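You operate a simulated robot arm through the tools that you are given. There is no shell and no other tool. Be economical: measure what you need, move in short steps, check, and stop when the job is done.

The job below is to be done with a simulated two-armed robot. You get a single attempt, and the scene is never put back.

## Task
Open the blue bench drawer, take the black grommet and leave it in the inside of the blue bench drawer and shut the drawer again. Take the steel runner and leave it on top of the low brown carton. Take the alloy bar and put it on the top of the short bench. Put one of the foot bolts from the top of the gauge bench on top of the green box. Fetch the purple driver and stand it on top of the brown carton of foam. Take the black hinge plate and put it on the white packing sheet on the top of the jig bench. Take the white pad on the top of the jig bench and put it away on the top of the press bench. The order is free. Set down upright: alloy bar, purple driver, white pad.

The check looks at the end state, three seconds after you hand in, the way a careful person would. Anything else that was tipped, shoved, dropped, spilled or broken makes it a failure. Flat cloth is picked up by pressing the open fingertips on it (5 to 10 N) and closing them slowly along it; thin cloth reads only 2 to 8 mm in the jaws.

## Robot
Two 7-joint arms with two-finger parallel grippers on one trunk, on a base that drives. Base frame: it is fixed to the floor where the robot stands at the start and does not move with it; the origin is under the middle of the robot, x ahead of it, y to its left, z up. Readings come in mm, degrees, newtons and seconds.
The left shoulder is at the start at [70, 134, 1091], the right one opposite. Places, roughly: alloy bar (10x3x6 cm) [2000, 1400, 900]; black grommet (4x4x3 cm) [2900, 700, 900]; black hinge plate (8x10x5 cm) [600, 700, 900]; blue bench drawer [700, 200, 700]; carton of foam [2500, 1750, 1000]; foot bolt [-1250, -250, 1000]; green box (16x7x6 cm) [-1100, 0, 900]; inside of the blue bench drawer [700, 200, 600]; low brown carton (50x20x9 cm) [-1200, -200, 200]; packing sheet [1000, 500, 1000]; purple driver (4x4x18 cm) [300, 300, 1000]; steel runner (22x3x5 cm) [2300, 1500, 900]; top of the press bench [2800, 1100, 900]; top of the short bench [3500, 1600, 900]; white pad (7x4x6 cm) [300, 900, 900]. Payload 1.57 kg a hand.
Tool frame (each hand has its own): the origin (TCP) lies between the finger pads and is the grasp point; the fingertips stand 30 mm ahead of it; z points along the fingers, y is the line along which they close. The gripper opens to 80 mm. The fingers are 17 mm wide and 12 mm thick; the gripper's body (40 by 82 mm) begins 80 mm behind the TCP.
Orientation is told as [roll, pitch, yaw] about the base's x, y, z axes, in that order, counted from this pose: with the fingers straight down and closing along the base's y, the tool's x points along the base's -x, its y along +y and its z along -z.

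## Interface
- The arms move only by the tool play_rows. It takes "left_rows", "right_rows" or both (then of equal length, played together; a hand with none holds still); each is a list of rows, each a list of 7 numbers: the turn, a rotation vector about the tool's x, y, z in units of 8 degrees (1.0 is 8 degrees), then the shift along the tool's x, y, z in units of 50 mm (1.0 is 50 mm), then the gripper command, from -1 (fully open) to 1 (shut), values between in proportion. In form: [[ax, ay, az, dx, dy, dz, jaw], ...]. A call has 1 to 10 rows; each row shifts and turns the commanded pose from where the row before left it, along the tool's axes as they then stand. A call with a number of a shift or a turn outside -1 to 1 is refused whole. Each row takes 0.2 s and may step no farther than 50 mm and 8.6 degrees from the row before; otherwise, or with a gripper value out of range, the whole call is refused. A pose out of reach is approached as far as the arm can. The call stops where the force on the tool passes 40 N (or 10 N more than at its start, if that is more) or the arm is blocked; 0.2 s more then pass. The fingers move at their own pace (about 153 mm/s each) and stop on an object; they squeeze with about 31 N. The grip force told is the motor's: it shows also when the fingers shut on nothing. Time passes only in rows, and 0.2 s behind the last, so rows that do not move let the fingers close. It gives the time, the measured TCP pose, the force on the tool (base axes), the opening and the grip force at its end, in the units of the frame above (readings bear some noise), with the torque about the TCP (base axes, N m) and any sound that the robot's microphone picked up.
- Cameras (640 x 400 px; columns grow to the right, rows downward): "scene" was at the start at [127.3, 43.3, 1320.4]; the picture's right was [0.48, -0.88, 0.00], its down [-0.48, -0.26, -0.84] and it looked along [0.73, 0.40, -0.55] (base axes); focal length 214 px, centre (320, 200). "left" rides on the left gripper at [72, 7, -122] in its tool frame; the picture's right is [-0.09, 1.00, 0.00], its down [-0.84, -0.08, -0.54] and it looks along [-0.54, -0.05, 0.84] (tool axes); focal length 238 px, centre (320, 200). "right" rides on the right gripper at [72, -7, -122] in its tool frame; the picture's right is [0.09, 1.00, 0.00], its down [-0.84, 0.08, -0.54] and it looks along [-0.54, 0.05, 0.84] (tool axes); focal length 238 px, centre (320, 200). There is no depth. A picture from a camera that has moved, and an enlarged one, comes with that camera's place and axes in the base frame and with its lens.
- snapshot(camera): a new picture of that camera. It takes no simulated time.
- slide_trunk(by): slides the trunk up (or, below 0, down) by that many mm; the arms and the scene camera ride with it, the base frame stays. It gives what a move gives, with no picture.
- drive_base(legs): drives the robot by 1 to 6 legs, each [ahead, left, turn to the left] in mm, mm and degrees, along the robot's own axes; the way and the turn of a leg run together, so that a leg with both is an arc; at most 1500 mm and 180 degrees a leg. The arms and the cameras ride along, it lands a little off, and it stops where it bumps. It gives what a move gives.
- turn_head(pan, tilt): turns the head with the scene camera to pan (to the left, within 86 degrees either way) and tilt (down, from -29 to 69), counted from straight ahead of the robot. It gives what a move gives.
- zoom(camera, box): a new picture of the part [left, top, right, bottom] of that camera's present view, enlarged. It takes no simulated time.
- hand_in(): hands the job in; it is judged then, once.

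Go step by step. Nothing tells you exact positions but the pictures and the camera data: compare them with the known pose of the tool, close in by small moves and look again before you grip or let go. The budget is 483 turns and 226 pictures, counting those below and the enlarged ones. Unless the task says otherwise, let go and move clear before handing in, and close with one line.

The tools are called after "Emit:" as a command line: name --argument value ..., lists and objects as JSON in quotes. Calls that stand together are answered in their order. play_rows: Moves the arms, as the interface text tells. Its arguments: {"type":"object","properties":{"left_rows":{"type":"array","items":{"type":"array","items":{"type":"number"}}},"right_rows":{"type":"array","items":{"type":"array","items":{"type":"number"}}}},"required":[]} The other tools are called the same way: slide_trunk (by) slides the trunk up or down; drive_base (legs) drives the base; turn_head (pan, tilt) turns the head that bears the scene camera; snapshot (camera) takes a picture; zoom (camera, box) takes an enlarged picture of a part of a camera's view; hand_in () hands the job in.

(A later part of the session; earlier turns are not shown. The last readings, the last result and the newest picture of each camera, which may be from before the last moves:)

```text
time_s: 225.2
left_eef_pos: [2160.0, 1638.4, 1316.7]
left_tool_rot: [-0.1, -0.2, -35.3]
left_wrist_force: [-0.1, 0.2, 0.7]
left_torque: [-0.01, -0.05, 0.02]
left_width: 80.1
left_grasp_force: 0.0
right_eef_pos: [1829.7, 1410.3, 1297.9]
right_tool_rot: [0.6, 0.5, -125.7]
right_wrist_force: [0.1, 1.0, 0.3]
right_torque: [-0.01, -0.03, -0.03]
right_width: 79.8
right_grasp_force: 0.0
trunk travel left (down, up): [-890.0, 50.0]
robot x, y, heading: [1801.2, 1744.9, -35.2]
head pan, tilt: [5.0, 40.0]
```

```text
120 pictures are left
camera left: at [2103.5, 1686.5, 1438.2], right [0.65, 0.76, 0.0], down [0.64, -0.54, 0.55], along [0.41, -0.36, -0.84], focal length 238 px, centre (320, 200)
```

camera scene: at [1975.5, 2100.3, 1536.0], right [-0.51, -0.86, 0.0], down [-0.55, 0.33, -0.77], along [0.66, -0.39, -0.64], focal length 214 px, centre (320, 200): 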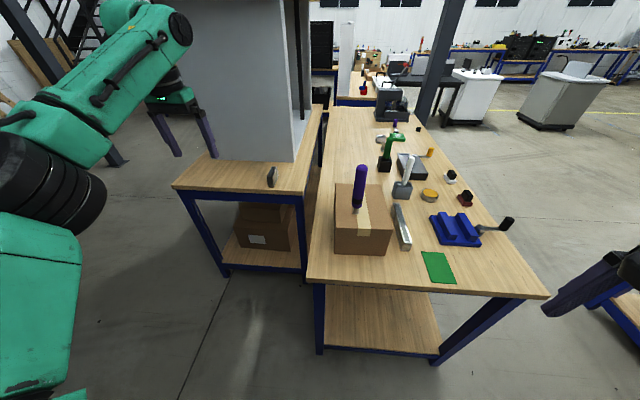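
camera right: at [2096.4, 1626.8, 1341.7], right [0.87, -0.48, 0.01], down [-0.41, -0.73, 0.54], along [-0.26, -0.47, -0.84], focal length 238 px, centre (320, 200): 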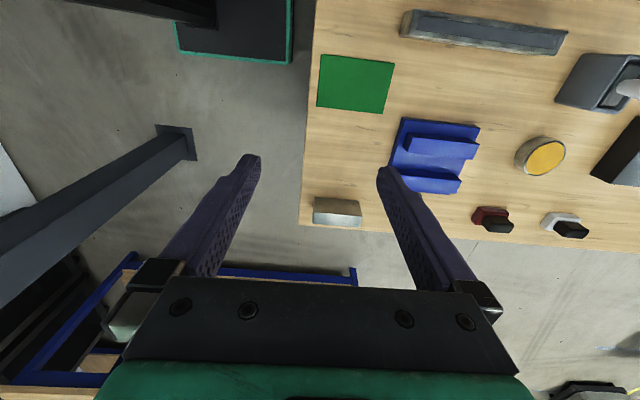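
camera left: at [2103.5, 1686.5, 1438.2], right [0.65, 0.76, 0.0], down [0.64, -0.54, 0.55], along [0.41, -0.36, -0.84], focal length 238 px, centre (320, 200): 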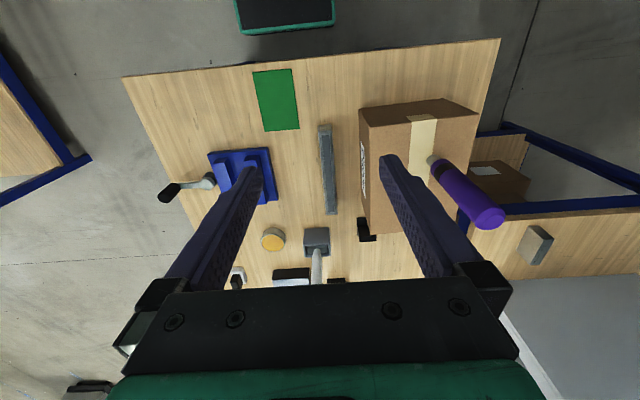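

Emit:
drive_base --legs '[[32, 0, 0]]'

Emit:
slide_trunk --by -166

Emit:
play_rows --left_rows '[[0, 0, 0, -0.6, 0, 0.5, -1], [0, 0, 0, -0.6, 0, 0.6, -1], [0, 0, 0, -0.6, 0, 0.6, -1], [0, 0, 0, -0.6, 0, 0.6, -1], [0, 0, 0, -0.2, 0, 0.6, -1]]'

Emit:
snapshot --camera "left"

```text
time_s: 226.0
left_eef_pos: [2182.8, 1623.6, 1318.0]
left_tool_rot: [-0.1, -0.4, -35.2]
left_wrist_force: [-0.3, 0.6, -0.3]
left_torque: [-0.04, -0.08, 0.03]
left_width: 80.1
left_grasp_force: 0.1
right_eef_pos: [1852.5, 1394.0, 1298.2]
right_tool_rot: [0.7, 0.4, -125.7]
right_wrist_force: [0.2, 0.8, 0.6]
right_torque: [-0.06, -0.03, 0.01]
right_width: 80.0
right_grasp_force: 0.0
trunk travel left (down, up): [-890.0, 50.0]
robot x, y, heading: [1824.3, 1724.1, -35.0]
head pan, tilt: [5.0, 40.0]
```

```text
time_s: 227.9
left_eef_pos: [2188.9, 1618.4, 1149.6]
left_tool_rot: [0.0, 0.0, -35.3]
left_wrist_force: [0.2, -0.3, -0.4]
left_torque: [0.02, -0.02, -0.01]
left_width: 80.0
left_grasp_force: 0.2
right_eef_pos: [1857.9, 1388.6, 1130.4]
right_tool_rot: [0.4, 0.3, -125.7]
right_wrist_force: [-0.1, 0.6, 0.8]
right_torque: [-0.04, 0.0, 0.04]
right_width: 80.1
right_grasp_force: 0.0
trunk travel left (down, up): [-724.0, 216.0]
robot x, y, heading: [1828.1, 1728.7, -35.4]
head pan, tilt: [5.0, 40.0]
```

```text
time_s: 229.1
left_eef_pos: [2298.6, 1541.7, 1004.1]
left_tool_rot: [0.0, -0.1, -35.4]
left_wrist_force: [-0.8, -0.6, 0.1]
left_torque: [-0.01, -0.01, 0.0]
left_width: 80.0
left_grasp_force: 0.1
right_eef_pos: [1859.2, 1388.0, 1130.2]
right_tool_rot: [0.4, 0.5, -125.7]
right_wrist_force: [0.3, -0.9, -0.7]
right_torque: [0.03, 0.01, 0.0]
right_width: 80.0
right_grasp_force: 0.0
trunk travel left (down, up): [-724.0, 216.0]
robot x, y, heading: [1823.9, 1728.4, -35.5]
head pan, tilt: [5.0, 40.0]
```

```text
119 pictures are left
camera left: at [2242.5, 1588.3, 1126.8], right [0.65, 0.76, 0.0], down [0.64, -0.55, 0.54], along [0.41, -0.35, -0.84], focal length 238 px, centre (320, 200)
```

left: 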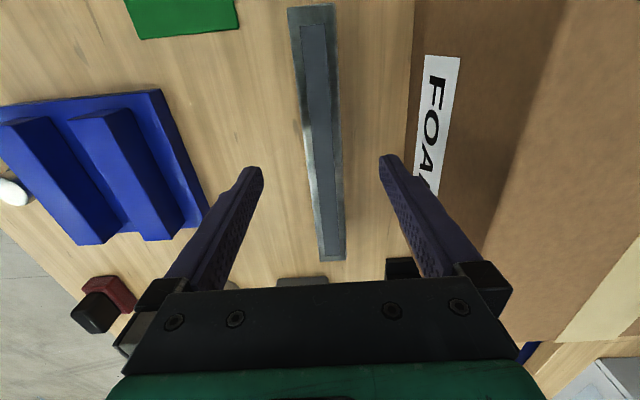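

Emit:
play_rows --left_rows '[[0, 0, 0, 0, 0, 0.6, -1], [0, 0, 0, 0, 0, 0.6, -1], [0, 0, 0, 0, 0, 0.28, -1], [0, 0, 0, 0, 0, 0, 1], [0, 0, 0, 0, 0, 0, 1], [0, 0, 0, 0, 0, 0, 1]]'

Emit:
play_rows --left_rows '[[0, 0, 0, 0, 0, -0.15, 1], [0, 0, 0, 0, 0, -0.2, 1], [0, 0, 0, 0, 0, -0.3, 1], [0, 0, 0, 0, 0, -0.3, 1], [0, 0, 0, 0, 0, -0.3, 1]]'

Emit:
slide_trunk --by 200

Emit:
snapshot --camera "left"

Emit:
snapshot --camera "scene"

```text
time_s: 230.5
left_eef_pos: [2294.9, 1542.9, 930.7]
left_tool_rot: [-0.2, -0.2, -35.4]
left_wrist_force: [2.0, 1.3, 1.6]
left_torque: [-0.2, -0.49, 0.25]
left_width: 29.8
left_grasp_force: 30.7
right_eef_pos: [1857.9, 1387.7, 1130.0]
right_tool_rot: [0.4, 0.4, -125.7]
right_wrist_force: [0.7, 0.1, 0.0]
right_torque: [-0.04, 0.0, 0.02]
right_width: 80.0
right_grasp_force: 0.0
trunk travel left (down, up): [-724.0, 216.0]
robot x, y, heading: [1827.1, 1726.0, -35.5]
head pan, tilt: [5.0, 40.0]
```

```text
time_s: 231.7
left_eef_pos: [2295.9, 1542.5, 990.3]
left_tool_rot: [-0.1, 0.0, -35.3]
left_wrist_force: [0.3, 0.0, -3.2]
left_torque: [0.06, 0.04, -0.02]
left_width: 29.7
left_grasp_force: 31.1
right_eef_pos: [1857.7, 1387.8, 1130.4]
right_tool_rot: [0.4, 0.4, -125.7]
right_wrist_force: [0.5, 0.5, -0.2]
right_torque: [0.05, -0.01, 0.01]
right_width: 80.2
right_grasp_force: 0.0
trunk travel left (down, up): [-724.0, 216.0]
robot x, y, heading: [1826.9, 1724.3, -35.4]
head pan, tilt: [5.0, 40.0]
```

```text
time_s: 233.9
left_eef_pos: [2296.1, 1542.0, 1190.3]
left_tool_rot: [-0.1, 0.0, -35.2]
left_wrist_force: [-0.4, 0.3, -3.1]
left_torque: [0.05, 0.08, 0.01]
left_width: 29.6
left_grasp_force: 30.3
right_eef_pos: [1859.0, 1388.6, 1330.5]
right_tool_rot: [0.3, 0.4, -125.7]
right_wrist_force: [-0.3, -0.6, -0.3]
right_torque: [0.02, -0.06, 0.01]
right_width: 79.9
right_grasp_force: 0.1
trunk travel left (down, up): [-924.0, 16.0]
robot x, y, heading: [1820.5, 1725.8, -35.5]
head pan, tilt: [5.0, 40.0]
```

```text
118 pictures are left
camera left: at [2240.4, 1589.8, 1311.7], right [0.65, 0.76, 0.0], down [0.64, -0.55, 0.54], along [0.41, -0.35, -0.84], focal length 238 px, centre (320, 200)
```

left: 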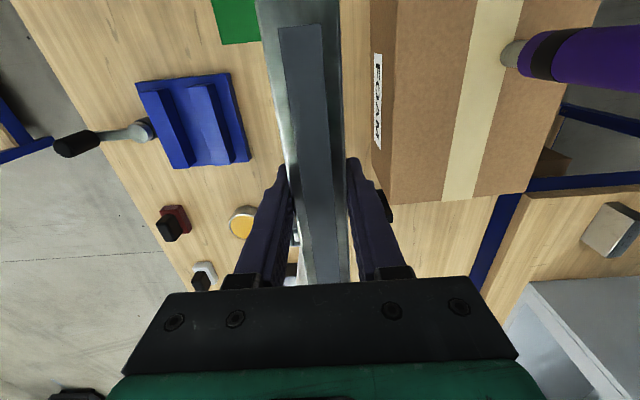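

```text
117 pictures are left
camera scene: at [1939.6, 1654.7, 1569.9], right [-0.51, -0.86, 0.0], down [-0.55, 0.33, -0.77], along [0.66, -0.39, -0.64], focal length 214 px, centre (320, 200)
```

scene: 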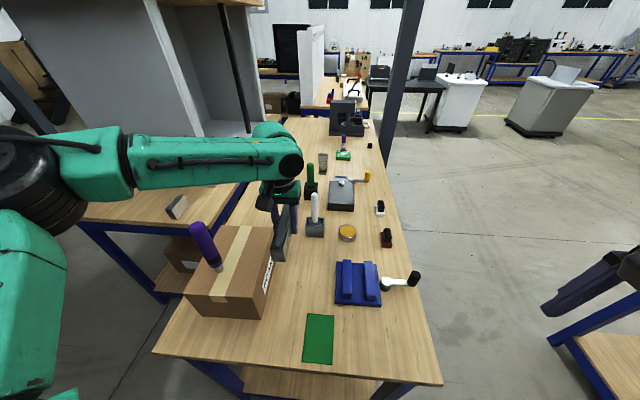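

The runner is held and the driver is still upright. I tuck the hand in and drive round to the grommet at the press bench's front right.

Emit:
play_rows --left_rows '[[0, 0, 0, 0.8, 0, 0, 1], [0, 0, 0, 0.9, 0, 0, 1], [0, 0, 0, 0.9, 0, 0, 1], [0, 0, 0, 0.8, 0, 0, 1]]'

Emit:
drive_base --legs '[[-55, 0, 0], [0, -500, 0], [0, -420, 0]]'

Emit:
drive_base --legs '[[700, 0, 0], [0, 0, 90]]'

```text
time_s: 234.9
left_eef_pos: [2157.6, 1643.4, 1189.5]
left_tool_rot: [-0.1, -0.1, -35.2]
left_wrist_force: [-0.3, -0.3, -3.2]
left_torque: [0.01, 0.03, -0.04]
left_width: 30.0
left_grasp_force: 31.2
right_eef_pos: [1856.5, 1388.4, 1329.5]
right_tool_rot: [0.5, 0.4, -125.6]
right_wrist_force: [-0.1, 0.1, -0.4]
right_torque: [-0.01, -0.04, 0.0]
right_width: 80.1
right_grasp_force: 0.0
trunk travel left (down, up): [-924.0, 16.0]
robot x, y, heading: [1829.3, 1727.9, -35.4]
head pan, tilt: [5.0, 40.0]
```

```text
time_s: 240.6
left_eef_pos: [1579.4, 916.0, 1189.2]
left_tool_rot: [-0.2, 0.0, -34.7]
left_wrist_force: [0.8, 0.4, -2.2]
left_torque: [0.03, 0.09, -0.02]
left_width: 29.8
left_grasp_force: 31.5
right_eef_pos: [1283.9, 658.9, 1330.0]
right_tool_rot: [0.4, 0.3, -125.0]
right_wrist_force: [-0.3, 0.9, 0.5]
right_torque: [0.0, -0.04, 0.02]
right_width: 79.9
right_grasp_force: 0.2
trunk travel left (down, up): [-924.0, 16.0]
robot x, y, heading: [1241.3, 992.3, -34.6]
head pan, tilt: [5.0, 40.0]
```

```text
time_s: 248.3
left_eef_pos: [1897.1, 935.8, 1188.7]
left_tool_rot: [-0.2, 0.0, 56.0]
left_wrist_force: [-0.9, 0.2, -3.1]
left_torque: [-0.04, 0.04, -0.01]
left_width: 29.7
left_grasp_force: 30.4
right_eef_pos: [2158.3, 642.9, 1331.1]
right_tool_rot: [0.3, 0.4, -34.3]
right_wrist_force: [0.5, 1.2, 0.6]
right_torque: [-0.01, -0.02, -0.01]
right_width: 79.9
right_grasp_force: 0.0
trunk travel left (down, up): [-924.0, 16.0]
robot x, y, heading: [1823.7, 602.9, 56.0]
head pan, tilt: [5.0, 40.0]
```

Now I slide right to the grommet and turn the right hand square.

Emit:
drive_base --legs '[[0, -700, -1.3], [230, 0, 0]]'

Emit:
play_rows --right_rows '[[0, 0, -1, 0, 0, 0, -1], [0, 0, -1, 0, 0, 0, -1], [0, 0, -1, 0, 0, 0, -1], [0, 0, -1, 0, 0, 0, -1], [0, 0, -1, 0, 0, 0, -1], [0, 0, -1, 0, 0, 0, -1], [0, 0, -1, 0, 0, 0, -1], [0, 0, -1, 0, 0, 0, -1], [0, 0, -1, 0, 0, 0, -1], [0, 0, -1, 0, 0, 0, -1]]'

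Emit:
turn_head --pan -15 --tilt 45

Emit:
snapshot --camera "scene"

Emit:
snapshot --camera "right"

```text
time_s: 253.5
left_eef_pos: [2614.1, 718.2, 1190.8]
left_tool_rot: [0.0, -0.1, 54.7]
left_wrist_force: [-0.2, -0.8, -3.5]
left_torque: [-0.04, 0.03, 0.01]
left_width: 29.8
left_grasp_force: 29.8
right_eef_pos: [2867.9, 419.9, 1331.2]
right_tool_rot: [0.6, 0.4, -35.7]
right_wrist_force: [0.2, -0.5, 0.1]
right_torque: [0.06, -0.01, 0.02]
right_width: 80.0
right_grasp_force: 0.0
trunk travel left (down, up): [-924.0, 16.0]
robot x, y, heading: [2530.1, 387.4, 55.0]
head pan, tilt: [5.0, 40.0]
```

```text
time_s: 255.7
left_eef_pos: [2617.8, 722.5, 1189.5]
left_tool_rot: [-0.2, 0.0, 54.7]
left_wrist_force: [-0.2, 0.4, -4.1]
left_torque: [-0.1, 0.04, -0.02]
left_width: 29.8
left_grasp_force: 31.3
right_eef_pos: [2871.6, 422.4, 1329.8]
right_tool_rot: [0.6, -0.2, 44.5]
right_wrist_force: [0.1, 0.3, -1.0]
right_torque: [-0.01, 0.02, 0.01]
right_width: 79.9
right_grasp_force: 0.1
trunk travel left (down, up): [-924.0, 16.0]
robot x, y, heading: [2535.6, 385.9, 54.8]
head pan, tilt: [5.0, 40.0]
```

```text
time_s: 256.5
left_eef_pos: [2617.1, 721.4, 1189.4]
left_tool_rot: [-0.1, 0.0, 54.8]
left_wrist_force: [0.0, 0.2, -3.0]
left_torque: [-0.02, 0.01, 0.01]
left_width: 29.8
left_grasp_force: 31.1
right_eef_pos: [2872.7, 422.6, 1330.7]
right_tool_rot: [0.5, -0.3, 44.3]
right_wrist_force: [-0.8, 0.1, 0.0]
right_torque: [0.03, -0.02, 0.03]
right_width: 79.7
right_grasp_force: 0.0
trunk travel left (down, up): [-924.0, 16.0]
robot x, y, heading: [2536.0, 388.6, 54.7]
head pan, tilt: [-15.0, 45.0]
```

```text
116 pictures are left
camera scene: at [2624.2, 482.7, 1562.8], right [0.64, -0.77, 0.0], down [-0.54, -0.45, -0.71], along [0.54, 0.45, -0.71], focal length 214 px, centre (320, 200)
```

scene: 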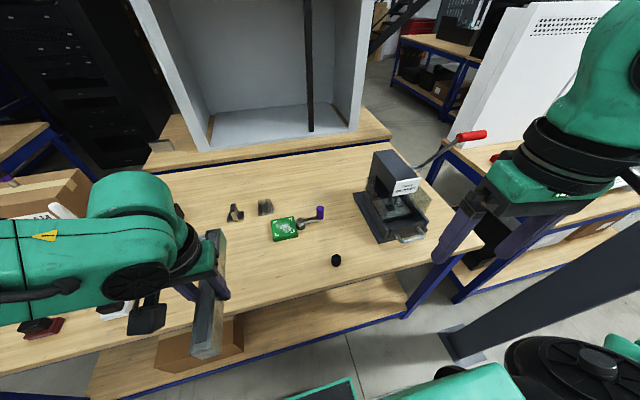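

```text
115 pictures are left
camera right: at [2824.2, 366.3, 1451.9], right [-0.76, 0.65, 0.01], down [0.55, 0.63, 0.55], along [0.35, 0.42, -0.84], focal length 238 px, centre (320, 200)
```

right: 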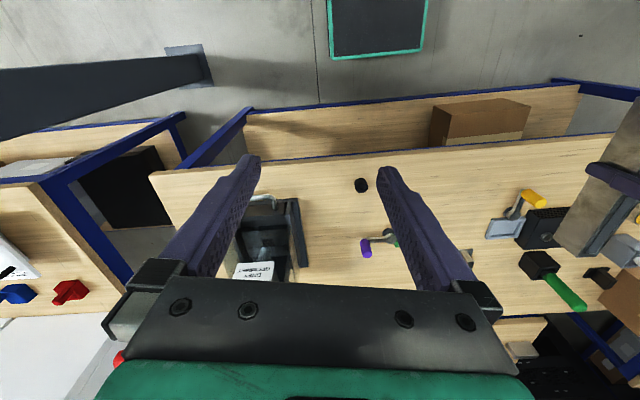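

Both views put the grommet at [2939, 673]. I lower the trunk and bring the right hand above it.

Emit:
slide_trunk --by -150

Emit:
play_rows --right_rows '[[0, 0, 0, -0.74, 0.44, 0.4, -1], [0, 0, 0, -0.74, 0.44, 0.4, -1], [0, 0, 0, -0.74, 0.44, 0.4, -1], [0, 0, 0, -0.74, 0.44, 0.4, -1], [0, 0, 0, -0.74, 0.44, 0.4, -1], [0, 0, 0, -0.74, 0.46, 0.4, -1]]'

Emit:
snapshot --camera "right"

```text
time_s: 258.2
left_eef_pos: [2616.6, 722.2, 1039.9]
left_tool_rot: [-0.2, 0.1, 54.9]
left_wrist_force: [0.3, -0.2, -3.3]
left_torque: [-0.1, 0.02, 0.02]
left_width: 29.9
left_grasp_force: 31.2
right_eef_pos: [2872.2, 423.2, 1180.4]
right_tool_rot: [0.5, -0.2, 44.3]
right_wrist_force: [0.3, -0.5, -0.9]
right_torque: [0.04, -0.01, -0.01]
right_width: 80.0
right_grasp_force: 0.1
trunk travel left (down, up): [-774.0, 166.0]
robot x, y, heading: [2532.7, 389.9, 54.8]
head pan, tilt: [-15.0, 45.0]
```

```text
time_s: 259.6
left_eef_pos: [2617.8, 723.9, 1039.2]
left_tool_rot: [0.0, 0.2, 54.8]
left_wrist_force: [-0.6, 0.1, -3.2]
left_torque: [-0.1, 0.05, 0.03]
left_width: 29.9
left_grasp_force: 30.5
right_eef_pos: [2942.5, 677.5, 1061.2]
right_tool_rot: [0.5, -0.2, 44.3]
right_wrist_force: [-0.1, -0.9, 0.1]
right_torque: [-0.04, -0.01, 0.01]
right_width: 79.9
right_grasp_force: 0.0
trunk travel left (down, up): [-774.0, 166.0]
robot x, y, heading: [2533.3, 390.0, 54.5]
head pan, tilt: [-15.0, 45.0]
```

```text
114 pictures are left
camera right: at [2894.9, 620.8, 1183.9], right [-0.76, 0.65, 0.01], down [0.55, 0.64, 0.55], along [0.35, 0.42, -0.84], focal length 238 px, centre (320, 200)
```

right: 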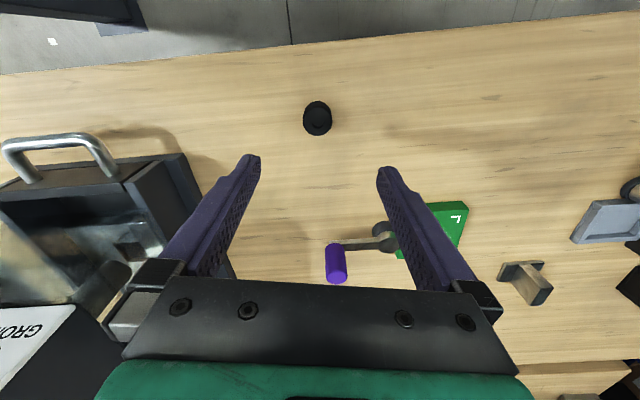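

Emit:
play_rows --right_rows '[[0, 0, 0, 0.18, 0, 0.8, -1], [0, 0, 0, 0, 0, 0.9, -1], [0, 0, 0, 0, 0, 0.7, -1], [0, 0, 0, 0, 0, 0.3, -1], [0, 0, 0, 0, 0, 0, 1], [0, 0, 0, 0, 0, 0, 1], [0, 0, 0, 0, 0, 0, 1]]'

Emit:
snapshot --camera "right"

```text
time_s: 261.1
left_eef_pos: [2617.8, 719.4, 1040.4]
left_tool_rot: [-0.1, -0.1, 54.7]
left_wrist_force: [0.7, -0.3, -3.4]
left_torque: [-0.09, 0.0, 0.02]
left_width: 29.9
left_grasp_force: 31.1
right_eef_pos: [2933.6, 665.8, 930.3]
right_tool_rot: [0.1, -0.6, 44.1]
right_wrist_force: [3.3, -14.0, 21.2]
right_torque: [-0.84, -0.29, 0.07]
right_width: 29.6
right_grasp_force: 31.0
trunk travel left (down, up): [-774.0, 166.0]
robot x, y, heading: [2535.8, 386.0, 54.6]
head pan, tilt: [-15.0, 45.0]
stopped in row 7 (right hand): the force on the tool passed its limit at 40 N (the readings are from after the stop); the commanded pose is now the measured one
```

```text
113 pictures are left
camera right: at [2886.0, 609.3, 1051.0], right [-0.76, 0.65, 0.0], down [0.54, 0.63, 0.55], along [0.36, 0.42, -0.83], focal length 238 px, centre (320, 200)
```

right: 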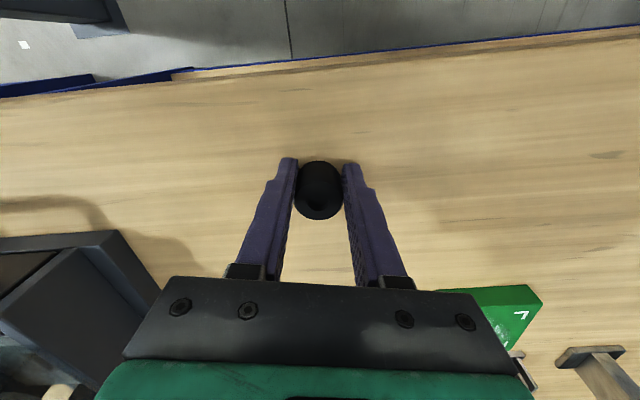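

The fingertips touch the table (so its top is at z≈899), and the grommet is gripped at 29.6 mm. I lift it.

Emit:
play_rows --right_rows '[[0, 0, 0, 0, 0, -0.2, 1], [0, 0, 0, 0, 0, -0.5, 1], [0, 0, 0, 0, 0, -0.8, 1], [0, 0, 0, 0, 0, -0.8, 1], [0, 0, 0, 0.6, 0, -0.6, 1], [0, 0, 0, 0.8, 0, -0.4, 1], [0, 0, 0, 0.8, 0, 0, 1]]'

Emit:
snapshot --camera "right"

```text
time_s: 262.7
left_eef_pos: [2617.6, 722.3, 1040.2]
left_tool_rot: [-0.2, 0.0, 54.7]
left_wrist_force: [0.0, -0.4, -3.3]
left_torque: [-0.06, 0.05, -0.01]
left_width: 29.9
left_grasp_force: 31.3
right_eef_pos: [2853.7, 591.7, 1090.5]
right_tool_rot: [0.4, -0.5, 44.3]
right_wrist_force: [-0.7, 0.0, -0.2]
right_torque: [0.0, -0.03, -0.01]
right_width: 29.4
right_grasp_force: 30.8
trunk travel left (down, up): [-774.0, 166.0]
robot x, y, heading: [2533.5, 391.2, 54.7]
head pan, tilt: [-15.0, 45.0]
```

```text
112 pictures are left
camera right: at [2807.1, 535.6, 1211.2], right [-0.76, 0.65, 0.0], down [0.54, 0.63, 0.55], along [0.35, 0.42, -0.84], focal length 238 px, centre (320, 200)
```

right: 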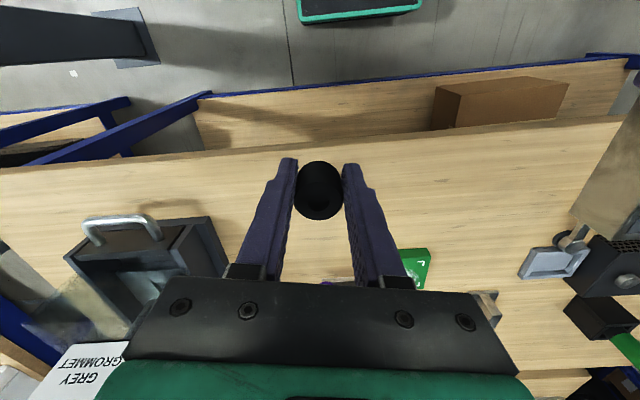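

The grommet is held. I back out down the aisle to the near side of the jig bench and look towards the gauge bench.

Emit:
drive_base --legs '[[-1100, 0, 0], [-1050, 0, 0], [0, 1400, 0]]'

Emit:
turn_head --pan 86 --tilt 25

Emit:
snapshot --camera "scene"

```text
time_s: 280.3
left_eef_pos: [186.1, -324.5, 1039.7]
left_tool_rot: [-0.2, 0.0, 56.6]
left_wrist_force: [0.2, 0.1, -3.6]
left_torque: [-0.05, 0.05, 0.04]
left_width: 29.7
left_grasp_force: 31.0
right_eef_pos: [429.0, -446.3, 1089.6]
right_tool_rot: [0.3, -0.5, 46.1]
right_wrist_force: [0.6, 0.1, -0.7]
right_torque: [0.03, -0.02, -0.04]
right_width: 29.6
right_grasp_force: 31.1
trunk travel left (down, up): [-774.0, 166.0]
robot x, y, heading: [114.0, -658.4, 56.5]
head pan, tilt: [-15.0, 45.0]
```

```text
time_s: 282.1
left_eef_pos: [186.6, -323.6, 1040.5]
left_tool_rot: [-0.1, 0.0, 56.6]
left_wrist_force: [0.6, 0.0, -2.2]
left_torque: [-0.09, 0.04, 0.0]
left_width: 29.9
left_grasp_force: 31.4
right_eef_pos: [429.2, -446.6, 1089.3]
right_tool_rot: [0.4, -0.4, 46.0]
right_wrist_force: [-0.4, 1.7, 0.0]
right_torque: [0.02, -0.02, 0.02]
right_width: 29.3
right_grasp_force: 31.1
trunk travel left (down, up): [-774.0, 166.0]
robot x, y, heading: [112.5, -662.3, 56.3]
head pan, tilt: [85.9, 25.0]
```

```text
111 pictures are left
camera scene: at [66.7, -561.4, 1443.3], right [0.61, 0.79, 0.0], down [0.33, -0.26, -0.91], along [-0.72, 0.55, -0.42], focal length 214 px, centre (320, 200)
```

scene: 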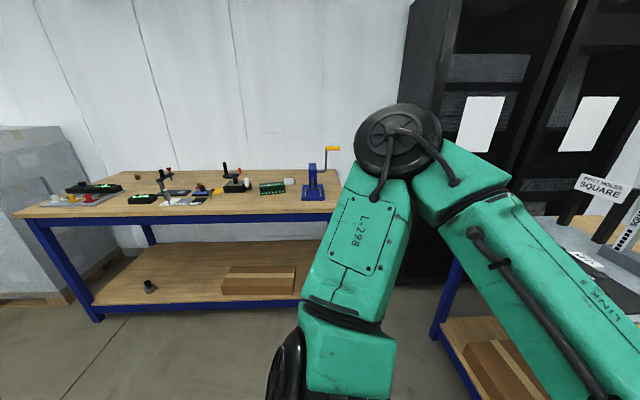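

Emit:
zoom --camera "scene" --box '[10, 130, 350, 330]'

```text
1.88 times, centred on (180, 230) of scene
camera zoom: at [66.7, -561.4, 1443.3], right [0.61, 0.79, 0.0], down [0.33, -0.26, -0.91], along [-0.72, 0.55, -0.42], focal length 404 px, centre (584, 144)
```

zoom: 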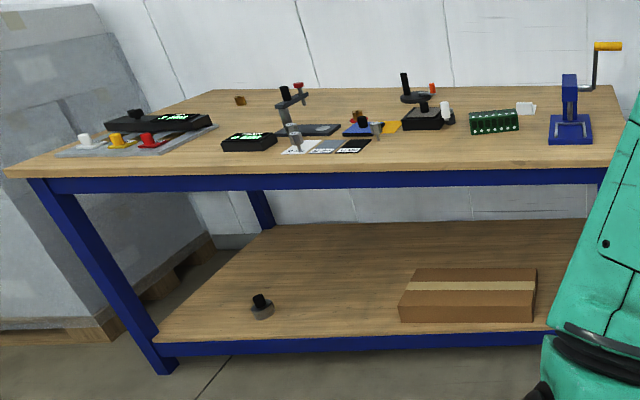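

The gauge bench stands against the wall, its front edge along direction (0.6, 0.8). The low carton is on its lower shelf. I turn to face it (heading ~143°) and move closer.

Emit:
drive_base --legs '[[0, 0, 86.8], [600, 237, 0]]'

Emit:
turn_head --pan 8 --tilt 40

Emit:
snapshot --camera "scene"

```text
time_s: 289.3
left_eef_pos: [-833.1, -418.1, 1040.0]
left_tool_rot: [0.0, 0.0, 144.5]
left_wrist_force: [-0.2, -0.1, -2.9]
left_torque: [-0.04, -0.07, 0.0]
left_width: 29.9
left_grasp_force: 31.2
right_eef_pos: [-702.7, -182.7, 1091.4]
right_tool_rot: [0.4, -0.5, 134.0]
right_wrist_force: [0.8, -0.8, -0.4]
right_torque: [0.0, -0.01, 0.0]
right_width: 29.5
right_grasp_force: 31.2
trunk travel left (down, up): [-774.0, 166.0]
robot x, y, heading: [-501.8, -501.1, 144.7]
head pan, tilt: [85.9, 25.0]
```

```text
time_s: 290.8
left_eef_pos: [-834.5, -419.4, 1039.1]
left_tool_rot: [-0.1, 0.1, 144.5]
left_wrist_force: [0.5, -0.6, -3.9]
left_torque: [-0.06, -0.06, -0.02]
left_width: 29.7
left_grasp_force: 31.2
right_eef_pos: [-704.2, -181.5, 1089.8]
right_tool_rot: [0.2, -0.6, 134.1]
right_wrist_force: [-0.5, 0.1, 0.0]
right_torque: [0.0, 0.01, 0.02]
right_width: 29.4
right_grasp_force: 31.2
trunk travel left (down, up): [-774.0, 166.0]
robot x, y, heading: [-499.3, -504.8, 144.6]
head pan, tilt: [8.0, 40.0]
```

```text
109 pictures are left
camera scene: at [-617.8, -435.5, 1420.0], right [0.46, 0.89, 0.0], down [0.57, -0.3, -0.77], along [-0.68, 0.35, -0.64], focal length 214 px, centre (320, 200)
```

scene: 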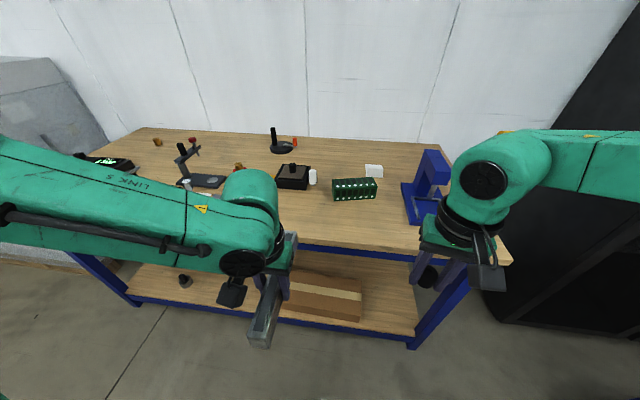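

I turn the left hand 90° so the runner lies along the carton's length, and tuck the right hand in and up.

Emit:
play_rows --left_rows '[[0, 0, -1, 0, 0, 0, 1], [0, 0, -1, 0, 0, 0, 1], [0, 0, -1, 0, 0, 0, 1], [0, 0, -1, 0, 0, 0, 1], [0, 0, -1, 0, 0, 0, 1], [0, 0, -1, 0, 0, 0, 1], [0, 0, -1, 0, 0, 0, 1], [0, 0, -1, 0, 0, 0, 1], [0, 0, -1, 0, 0, 0, 1], [0, 0, -1, 0, 0, 0, 1]]' --right_rows '[[0, 0, 0, 0, 0, -0.8, 1], [0, 0, 0, 0, 0, -0.8, 1], [0, 0, 0, 0, 0, -0.8, 1], [0, 0, 0, 0, 0, -0.6, 1], [0, 0, 0, 0.7, 0, 0, 1], [0, 0, 0, 0.7, 0, 0, 1], [0, 0, 0, 0.7, 0, 0, 1], [0, 0, 0, 0, 0, 0, 1], [0, 0, 0, 0, 0, 0, 1], [0, 0, 0, 0, 0, 0, 1]]'

Emit:
snapshot --camera "left"

```text
time_s: 293.0
left_eef_pos: [-833.2, -418.9, 1039.1]
left_tool_rot: [0.0, 0.1, -135.4]
left_wrist_force: [0.6, 0.5, -3.5]
left_torque: [0.06, -0.02, 0.03]
left_width: 29.7
left_grasp_force: 30.5
right_eef_pos: [-627.8, -255.4, 1239.4]
right_tool_rot: [0.4, -0.5, 134.0]
right_wrist_force: [-1.0, -0.6, -0.3]
right_torque: [0.03, 0.01, -0.02]
right_width: 29.5
right_grasp_force: 31.1
trunk travel left (down, up): [-774.0, 166.0]
robot x, y, heading: [-502.7, -506.9, 144.4]
head pan, tilt: [8.0, 40.0]
```

```text
108 pictures are left
camera left: at [-778.1, -372.9, 1161.8], right [0.63, -0.77, 0.0], down [-0.65, -0.53, 0.54], along [-0.42, -0.34, -0.84], focal length 238 px, centre (320, 200)
```

left: 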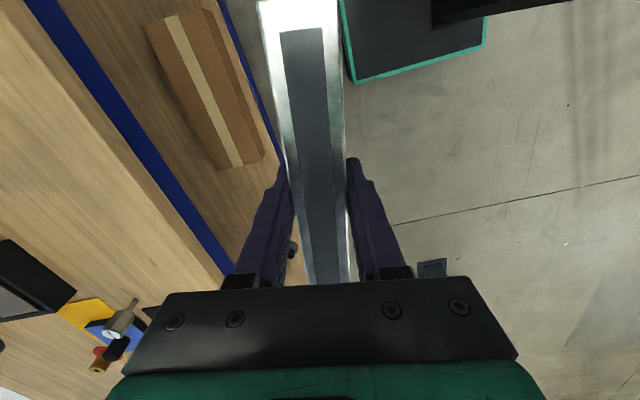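

I align the last few degrees and lower the trunk, so the hand goes down in free space before entering under the bench.

Emit:
play_rows --left_rows '[[0, 0, -0.8, 0, 0, 0, 1]]'

Emit:
slide_trunk --by -680

Emit:
snapshot --camera "scene"

Emit:
snapshot --camera "left"

```text
time_s: 293.4
left_eef_pos: [-832.6, -418.5, 1039.2]
left_tool_rot: [0.0, 0.1, -129.0]
left_wrist_force: [0.0, -0.2, -3.7]
left_torque: [0.07, -0.05, -0.04]
left_width: 29.8
left_grasp_force: 31.1
right_eef_pos: [-629.6, -254.6, 1239.5]
right_tool_rot: [0.3, -0.5, 134.0]
right_wrist_force: [0.7, 0.5, -1.0]
right_torque: [0.03, -0.01, -0.01]
right_width: 29.5
right_grasp_force: 30.9
trunk travel left (down, up): [-774.0, 166.0]
robot x, y, heading: [-504.3, -500.8, 144.2]
head pan, tilt: [8.0, 40.0]
```

```text
refused: -680 is not a number from -400 to 400
```

```text
107 pictures are left
camera scene: at [-617.8, -435.4, 1420.0], right [0.46, 0.89, 0.0], down [0.57, -0.3, -0.77], along [-0.68, 0.36, -0.64], focal length 214 px, centre (320, 200)
```

scene: 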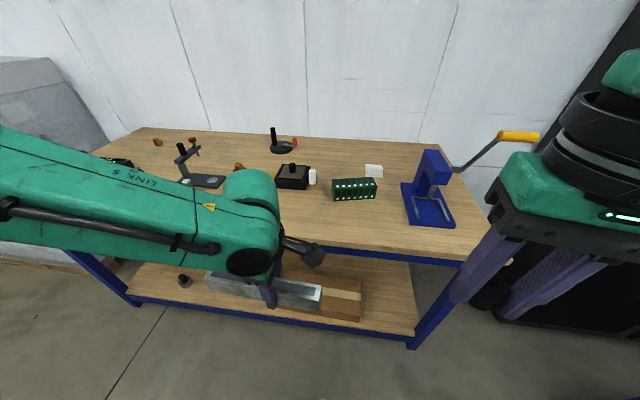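

```text
106 pictures are left
camera left: at [-783.9, -366.5, 1161.6], right [0.72, -0.7, 0.0], down [-0.59, -0.6, 0.54], along [-0.38, -0.39, -0.84], focal length 238 px, centre (320, 200)
```

left: 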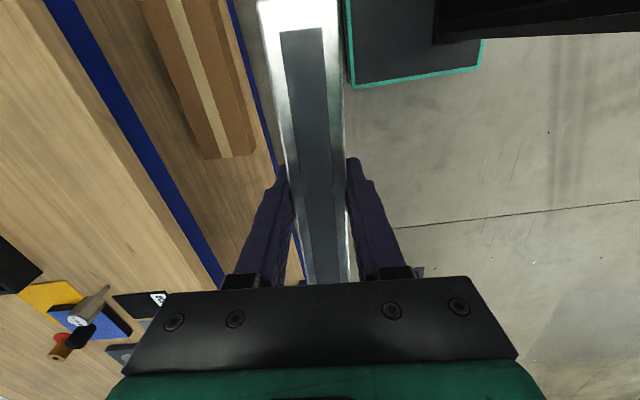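

Emit:
slide_trunk --by -400

Emit:
slide_trunk --by -290

Emit:
snapshot --camera "scene"

Emit:
snapshot --camera "left"

```text
time_s: 297.3
left_eef_pos: [-832.5, -417.8, 639.6]
left_tool_rot: [0.0, 0.1, -129.1]
left_wrist_force: [0.4, 0.3, -3.2]
left_torque: [0.04, -0.08, -0.01]
left_width: 29.8
left_grasp_force: 31.4
right_eef_pos: [-629.2, -256.0, 840.1]
right_tool_rot: [0.3, -0.6, 134.0]
right_wrist_force: [0.1, 0.5, -0.2]
right_torque: [-0.01, -0.01, 0.02]
right_width: 29.5
right_grasp_force: 31.2
trunk travel left (down, up): [-374.0, 566.0]
robot x, y, heading: [-502.1, -506.9, 144.3]
head pan, tilt: [8.0, 40.0]
```

```text
time_s: 300.2
left_eef_pos: [-833.4, -418.4, 348.9]
left_tool_rot: [0.0, 0.1, -129.1]
left_wrist_force: [-0.3, 0.2, -3.9]
left_torque: [0.05, -0.04, 0.04]
left_width: 30.0
left_grasp_force: 31.1
right_eef_pos: [-628.4, -256.0, 548.9]
right_tool_rot: [0.3, -0.5, 134.0]
right_wrist_force: [0.8, 0.0, 0.1]
right_torque: [0.03, -0.03, 0.0]
right_width: 29.7
right_grasp_force: 30.8
trunk travel left (down, up): [-84.0, 856.0]
robot x, y, heading: [-496.9, -505.4, 144.3]
head pan, tilt: [8.0, 40.0]
```

```text
105 pictures are left
camera scene: at [-617.4, -435.6, 730.0], right [0.46, 0.89, 0.0], down [0.57, -0.3, -0.77], along [-0.68, 0.36, -0.64], focal length 214 px, centre (320, 200)
```

scene: 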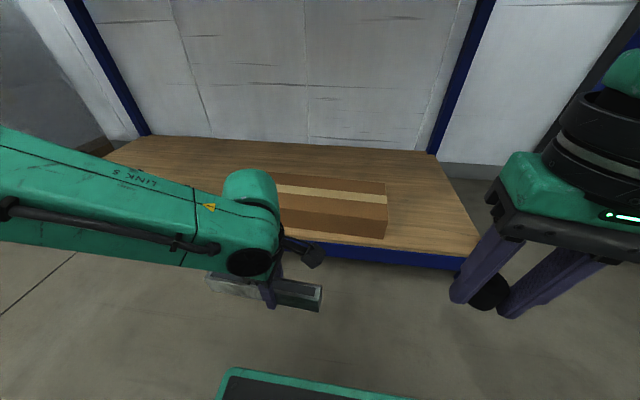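

```text
104 pictures are left
camera left: at [-783.4, -366.9, 471.6], right [0.71, -0.7, 0.0], down [-0.59, -0.6, 0.54], along [-0.38, -0.39, -0.84], focal length 238 px, centre (320, 200)
```

left: 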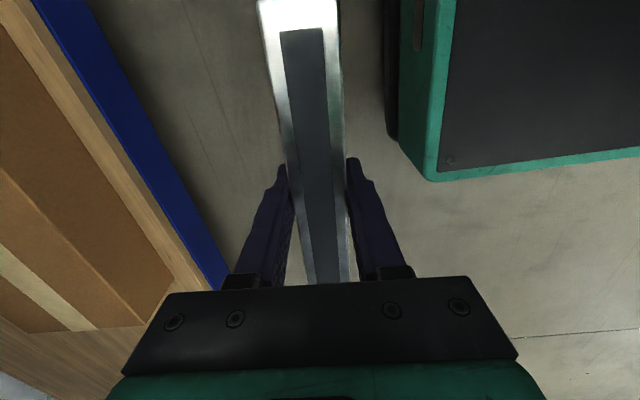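

Emit:
zoom --camera "scene" --box '[200, 130, 500, 320]'

```text
2.11 times, centred on (350, 225) of scene
camera zoom: at [-617.4, -435.6, 730.0], right [0.46, 0.89, 0.0], down [0.57, -0.3, -0.77], along [-0.68, 0.36, -0.64], focal length 452 px, centre (257, 147)
```

zoom: 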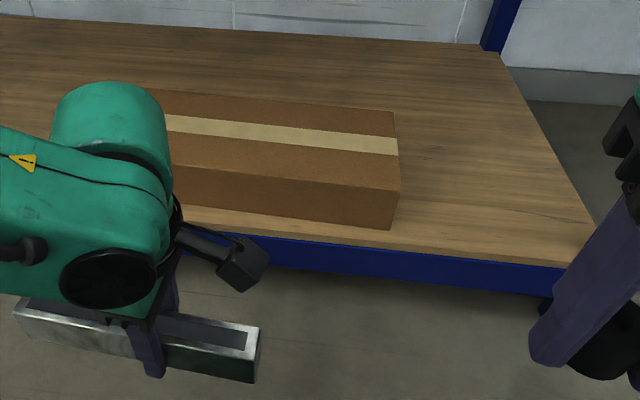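

The carton's top is at z≈270, p −713..−913, q −589..−1089. The runner will sit well at its centre. I drive forward 260 mm and extend the hand over it.

Emit:
drive_base --legs '[[260, 0, -1]]'

Emit:
snapshot --camera "scene"

```text
time_s: 302.1
left_eef_pos: [-1041.3, -262.4, 348.6]
left_tool_rot: [0.0, 0.1, -129.8]
left_wrist_force: [-0.4, -0.4, -2.8]
left_torque: [0.08, -0.08, 0.0]
left_width: 30.3
left_grasp_force: 30.7
right_eef_pos: [-835.1, -102.1, 548.7]
right_tool_rot: [0.4, -0.5, 133.3]
right_wrist_force: [-0.1, 0.0, -0.5]
right_torque: [0.02, -0.01, 0.0]
right_width: 29.3
right_grasp_force: 30.1
trunk travel left (down, up): [-84.0, 856.0]
robot x, y, heading: [-711.6, -350.8, 143.8]
head pan, tilt: [8.0, 40.0]
```

```text
102 pictures are left
camera scene: at [-825.6, -282.2, 730.0], right [0.48, 0.88, 0.0], down [0.57, -0.31, -0.77], along [-0.67, 0.36, -0.64], focal length 214 px, centre (320, 200)
```

scene: 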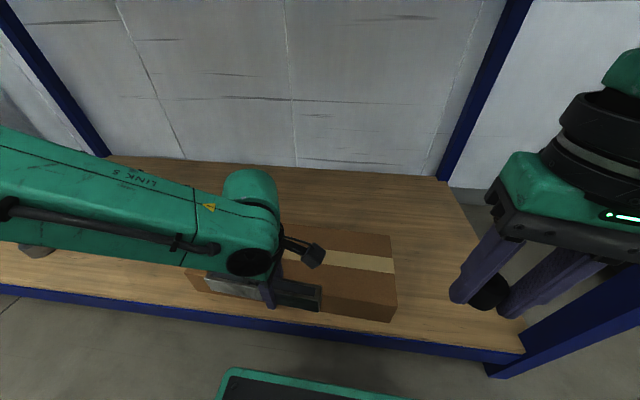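

Emit:
play_rows --left_rows '[[0, 0, 0, 0, -0.9, 0, 1], [0, 0, 0, 0, -0.9, 0, 1], [0, 0, 0, 0, -0.9, 0, 1]]'

Emit:
snapshot --camera "left"

Emit:
snapshot --camera "scene"

```text
time_s: 302.9
left_eef_pos: [-1141.4, -179.3, 347.1]
left_tool_rot: [0.1, 0.2, -129.9]
left_wrist_force: [0.0, 0.1, -2.7]
left_torque: [0.04, -0.05, -0.01]
left_width: 29.8
left_grasp_force: 30.4
right_eef_pos: [-835.6, -101.8, 548.4]
right_tool_rot: [0.3, -0.5, 133.2]
right_wrist_force: [0.4, -0.3, -0.5]
right_torque: [0.0, 0.0, -0.01]
right_width: 29.4
right_grasp_force: 30.9
trunk travel left (down, up): [-84.0, 856.0]
robot x, y, heading: [-708.4, -348.0, 143.8]
head pan, tilt: [8.0, 40.0]
```

```text
101 pictures are left
camera left: at [-1092.3, -128.2, 469.8], right [0.71, -0.71, 0.0], down [-0.6, -0.59, 0.54], along [-0.38, -0.38, -0.84], focal length 238 px, centre (320, 200)
```

left: 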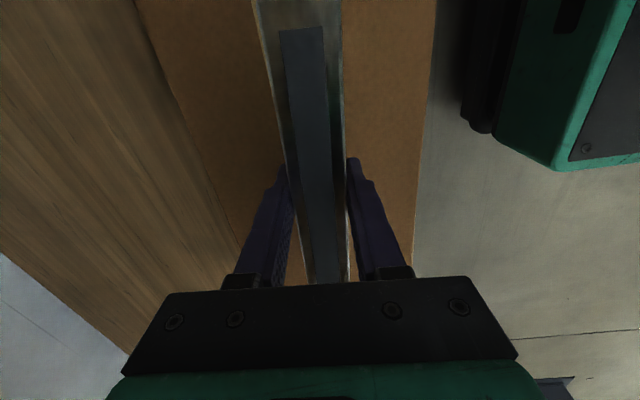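

```text
100 pictures are left
camera scene: at [-825.7, -282.2, 730.0], right [0.47, 0.88, 0.0], down [0.57, -0.31, -0.77], along [-0.67, 0.36, -0.64], focal length 214 px, centre (320, 200)
```

scene: 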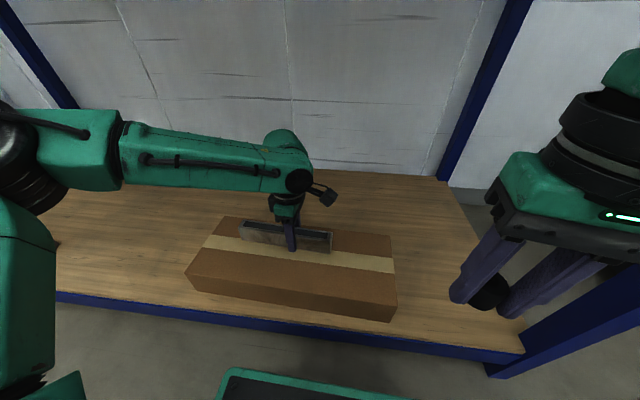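

The runner is over the carton's middle. I lower it to contact.

Emit:
play_rows --left_rows '[[0, 0, 0, 0, 0, 0.4, 1], [0, 0, 0, 0, 0, 0.24, 1]]'

Emit:
play_rows --left_rows '[[0, 0, 0, 0, 0, 0.1, 1], [0, 0, 0, 0, 0, 0.1, 1]]'

```text
time_s: 303.4
left_eef_pos: [-1143.0, -178.6, 316.7]
left_tool_rot: [0.0, 0.2, -129.9]
left_wrist_force: [0.1, -0.5, -3.3]
left_torque: [0.06, 0.0, -0.02]
left_width: 29.8
left_grasp_force: 30.7
right_eef_pos: [-834.4, -101.7, 549.7]
right_tool_rot: [0.3, -0.5, 133.3]
right_wrist_force: [-0.2, -0.3, 0.7]
right_torque: [-0.01, -0.01, 0.0]
right_width: 29.1
right_grasp_force: 31.3
trunk travel left (down, up): [-84.0, 856.0]
robot x, y, heading: [-708.9, -355.0, 143.6]
head pan, tilt: [8.0, 40.0]
```

```text
time_s: 304.1
left_eef_pos: [-1144.1, -176.8, 306.2]
left_tool_rot: [0.1, 0.1, -129.9]
left_wrist_force: [-0.5, -0.5, -3.1]
left_torque: [0.09, -0.06, 0.02]
left_width: 29.8
left_grasp_force: 30.8
right_eef_pos: [-834.4, -102.3, 549.0]
right_tool_rot: [0.2, -0.5, 133.3]
right_wrist_force: [0.7, 0.6, 0.2]
right_torque: [-0.02, 0.01, -0.02]
right_width: 29.5
right_grasp_force: 31.2
trunk travel left (down, up): [-84.0, 856.0]
robot x, y, heading: [-707.0, -349.4, 143.8]
head pan, tilt: [8.0, 40.0]
```

Emit:
play_rows --left_rows '[[0, 0, 0, 0, 0, 0.08, 1]]'

Emit:
play_rows --left_rows '[[0, 0, 0, 0, 0, 0.08, 1]]'

Emit:
play_rows --left_rows '[[0, 0, 0, 0, 0, 0.06, 1]]'

```text
time_s: 304.4
left_eef_pos: [-1144.0, -176.0, 303.7]
left_tool_rot: [0.1, 0.1, -129.9]
left_wrist_force: [-0.5, 0.3, -3.2]
left_torque: [0.04, 0.0, 0.0]
left_width: 29.9
left_grasp_force: 30.7
right_eef_pos: [-834.7, -101.9, 548.9]
right_tool_rot: [0.4, -0.5, 133.3]
right_wrist_force: [-0.5, 0.0, -0.3]
right_torque: [0.03, -0.04, -0.07]
right_width: 29.7
right_grasp_force: 31.4
trunk travel left (down, up): [-84.0, 856.0]
robot x, y, heading: [-711.7, -355.1, 143.5]
head pan, tilt: [8.0, 40.0]
```

```text
time_s: 304.9
left_eef_pos: [-1144.1, -176.6, 300.0]
left_tool_rot: [0.1, 0.2, -129.9]
left_wrist_force: [-0.3, -0.8, -4.3]
left_torque: [0.06, -0.04, -0.02]
left_width: 29.8
left_grasp_force: 31.5
right_eef_pos: [-833.7, -102.4, 549.6]
right_tool_rot: [0.4, -0.5, 133.4]
right_wrist_force: [0.0, -0.6, -0.9]
right_torque: [0.01, 0.04, 0.01]
right_width: 29.1
right_grasp_force: 30.7
trunk travel left (down, up): [-84.0, 856.0]
robot x, y, heading: [-709.9, -354.5, 143.7]
head pan, tilt: [8.0, 40.0]
```

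```text
time_s: 305.2
left_eef_pos: [-1145.0, -174.7, 298.1]
left_tool_rot: [-0.1, 0.0, -130.0]
left_wrist_force: [2.0, -3.9, 10.4]
left_torque: [-1.0, 0.36, -0.03]
left_width: 29.7
left_grasp_force: 30.8
right_eef_pos: [-833.9, -101.9, 550.6]
right_tool_rot: [0.4, -0.6, 133.3]
right_wrist_force: [0.7, -0.3, -0.8]
right_torque: [0.02, 0.0, 0.03]
right_width: 29.5
right_grasp_force: 30.7
trunk travel left (down, up): [-84.0, 856.0]
robot x, y, heading: [-707.2, -354.5, 143.5]
head pan, tilt: [8.0, 40.0]
```

Contact on the carton. I release, rise and pull back.

Emit:
play_rows --left_rows '[[0, 0, 0, 0, 0, 0, 0.2], [0, 0, 0, 0, 0, 0, -1], [0, 0, 0, 0, 0, 0, -1], [0, 0, 0, 0, 0, -0.4, -1], [0, 0, 0, 0, 0, -0.7, -1], [0, 0, 0, 0, 0.8, -0.4, -1], [0, 0, 0, 0, 0.9, 0, -1], [0, 0, 0, 0, 0.9, 0, -1]]'

Emit:
snapshot --camera "scene"

Emit:
snapshot --camera "left"

```text
time_s: 307.1
left_eef_pos: [-1047.0, -261.5, 370.7]
left_tool_rot: [0.0, 0.1, -129.9]
left_wrist_force: [-0.4, 0.1, 0.6]
left_torque: [0.0, -0.03, 0.01]
left_width: 79.8
left_grasp_force: 0.0
right_eef_pos: [-834.7, -101.6, 548.7]
right_tool_rot: [0.2, -0.5, 133.3]
right_wrist_force: [0.0, 0.1, -1.3]
right_torque: [-0.03, 0.01, 0.02]
right_width: 29.4
right_grasp_force: 30.8
trunk travel left (down, up): [-84.0, 856.0]
robot x, y, heading: [-709.7, -350.6, 143.6]
head pan, tilt: [8.0, 40.0]
```

```text
99 pictures are left
camera scene: at [-825.3, -282.3, 730.0], right [0.48, 0.88, 0.0], down [0.57, -0.31, -0.77], along [-0.67, 0.36, -0.64], focal length 214 px, centre (320, 200)
```

scene: 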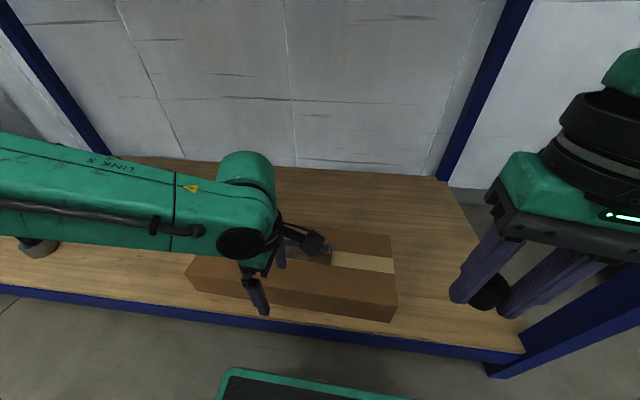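

```text
98 pictures are left
camera left: at [-996.0, -210.4, 493.1], right [0.71, -0.71, 0.0], down [-0.6, -0.59, 0.54], along [-0.38, -0.38, -0.84], focal length 238 px, centre (320, 200)
```

left: 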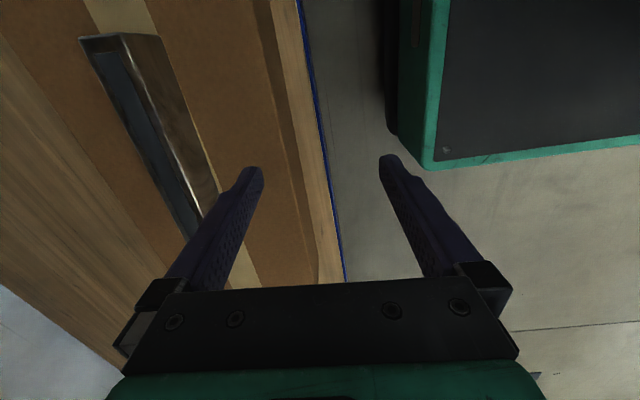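

The runner sits on the low carton. I back out and raise the trunk to inspect the bench top for the foot bolts.

Emit:
drive_base --legs '[[-280, 0, 0]]'

Emit:
slide_trunk --by 400

Emit:
slide_trunk --by 350

Emit:
turn_head --pan 0 --tilt 35

Emit:
snapshot --camera "scene"

Emit:
zoom --camera "scene" --box '[120, 110, 420, 280]'

```text
time_s: 309.0
left_eef_pos: [-829.1, -419.4, 370.8]
left_tool_rot: [0.1, 0.1, -130.3]
left_wrist_force: [0.7, 0.7, 0.7]
left_torque: [-0.01, -0.01, 0.01]
left_width: 80.0
left_grasp_force: 0.1
right_eef_pos: [-615.5, -262.6, 549.6]
right_tool_rot: [0.3, -0.5, 132.8]
right_wrist_force: [0.6, 0.4, -0.1]
right_torque: [0.0, 0.01, -0.02]
right_width: 29.3
right_grasp_force: 30.6
trunk travel left (down, up): [-84.0, 856.0]
robot x, y, heading: [-489.1, -516.9, 143.3]
head pan, tilt: [8.0, 40.0]
```

```text
time_s: 312.8
left_eef_pos: [-829.3, -420.1, 770.7]
left_tool_rot: [0.0, 0.2, -130.4]
left_wrist_force: [-0.3, -0.2, -0.6]
left_torque: [-0.02, 0.0, 0.01]
left_width: 80.0
left_grasp_force: 0.2
right_eef_pos: [-614.9, -262.2, 950.5]
right_tool_rot: [0.4, -0.5, 132.7]
right_wrist_force: [0.8, -0.6, -0.9]
right_torque: [-0.01, 0.03, 0.0]
right_width: 29.6
right_grasp_force: 31.1
trunk travel left (down, up): [-484.0, 456.0]
robot x, y, heading: [-492.8, -511.7, 143.3]
head pan, tilt: [8.0, 40.0]
```

```text
time_s: 316.2
left_eef_pos: [-828.9, -418.7, 1121.8]
left_tool_rot: [-0.1, 0.1, -130.3]
left_wrist_force: [0.0, -0.4, 0.6]
left_torque: [0.01, -0.01, 0.0]
left_width: 80.0
left_grasp_force: 0.1
right_eef_pos: [-615.6, -261.8, 1298.7]
right_tool_rot: [0.2, -0.5, 132.9]
right_wrist_force: [0.7, 0.6, -1.1]
right_torque: [-0.03, -0.01, -0.04]
right_width: 29.5
right_grasp_force: 31.2
trunk travel left (down, up): [-834.0, 106.0]
robot x, y, heading: [-496.3, -519.5, 143.1]
head pan, tilt: [8.0, 40.0]
```

```text
time_s: 316.9
left_eef_pos: [-828.5, -421.1, 1120.5]
left_tool_rot: [0.0, 0.1, -130.3]
left_wrist_force: [-0.4, 1.0, 0.3]
left_torque: [0.03, -0.01, 0.01]
left_width: 79.9
left_grasp_force: 0.0
right_eef_pos: [-614.2, -261.7, 1298.3]
right_tool_rot: [0.4, -0.5, 132.7]
right_wrist_force: [0.5, 0.7, 0.1]
right_torque: [0.02, 0.03, -0.01]
right_width: 29.2
right_grasp_force: 31.0
trunk travel left (down, up): [-834.0, 106.0]
robot x, y, heading: [-494.5, -514.9, 143.2]
head pan, tilt: [0.0, 35.0]
```

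```text
97 pictures are left
camera scene: at [-603.6, -430.8, 1487.6], right [0.6, 0.8, 0.0], down [0.46, -0.34, -0.82], along [-0.66, 0.49, -0.57], focal length 214 px, centre (320, 200)
```

scene: 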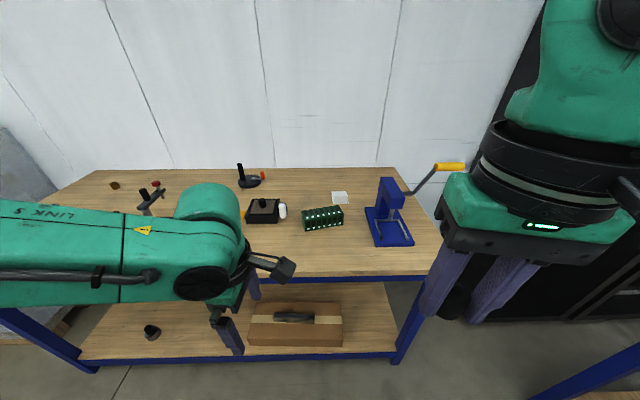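

```text
2.13 times, centred on (270, 195) of scene
camera zoom: at [-603.6, -430.8, 1487.6], right [0.6, 0.8, 0.0], down [0.46, -0.34, -0.82], along [-0.66, 0.49, -0.57], focal length 458 px, centre (427, 211)
```

zoom: 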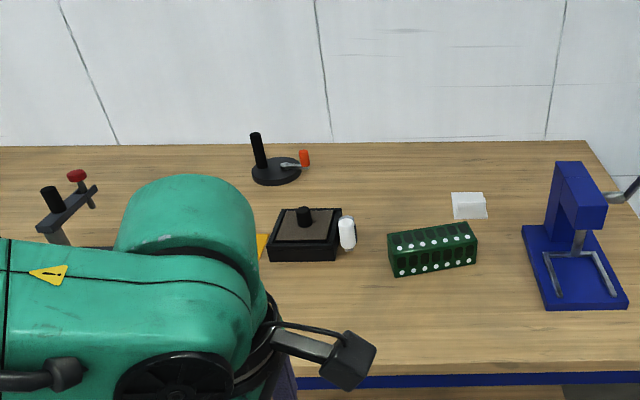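

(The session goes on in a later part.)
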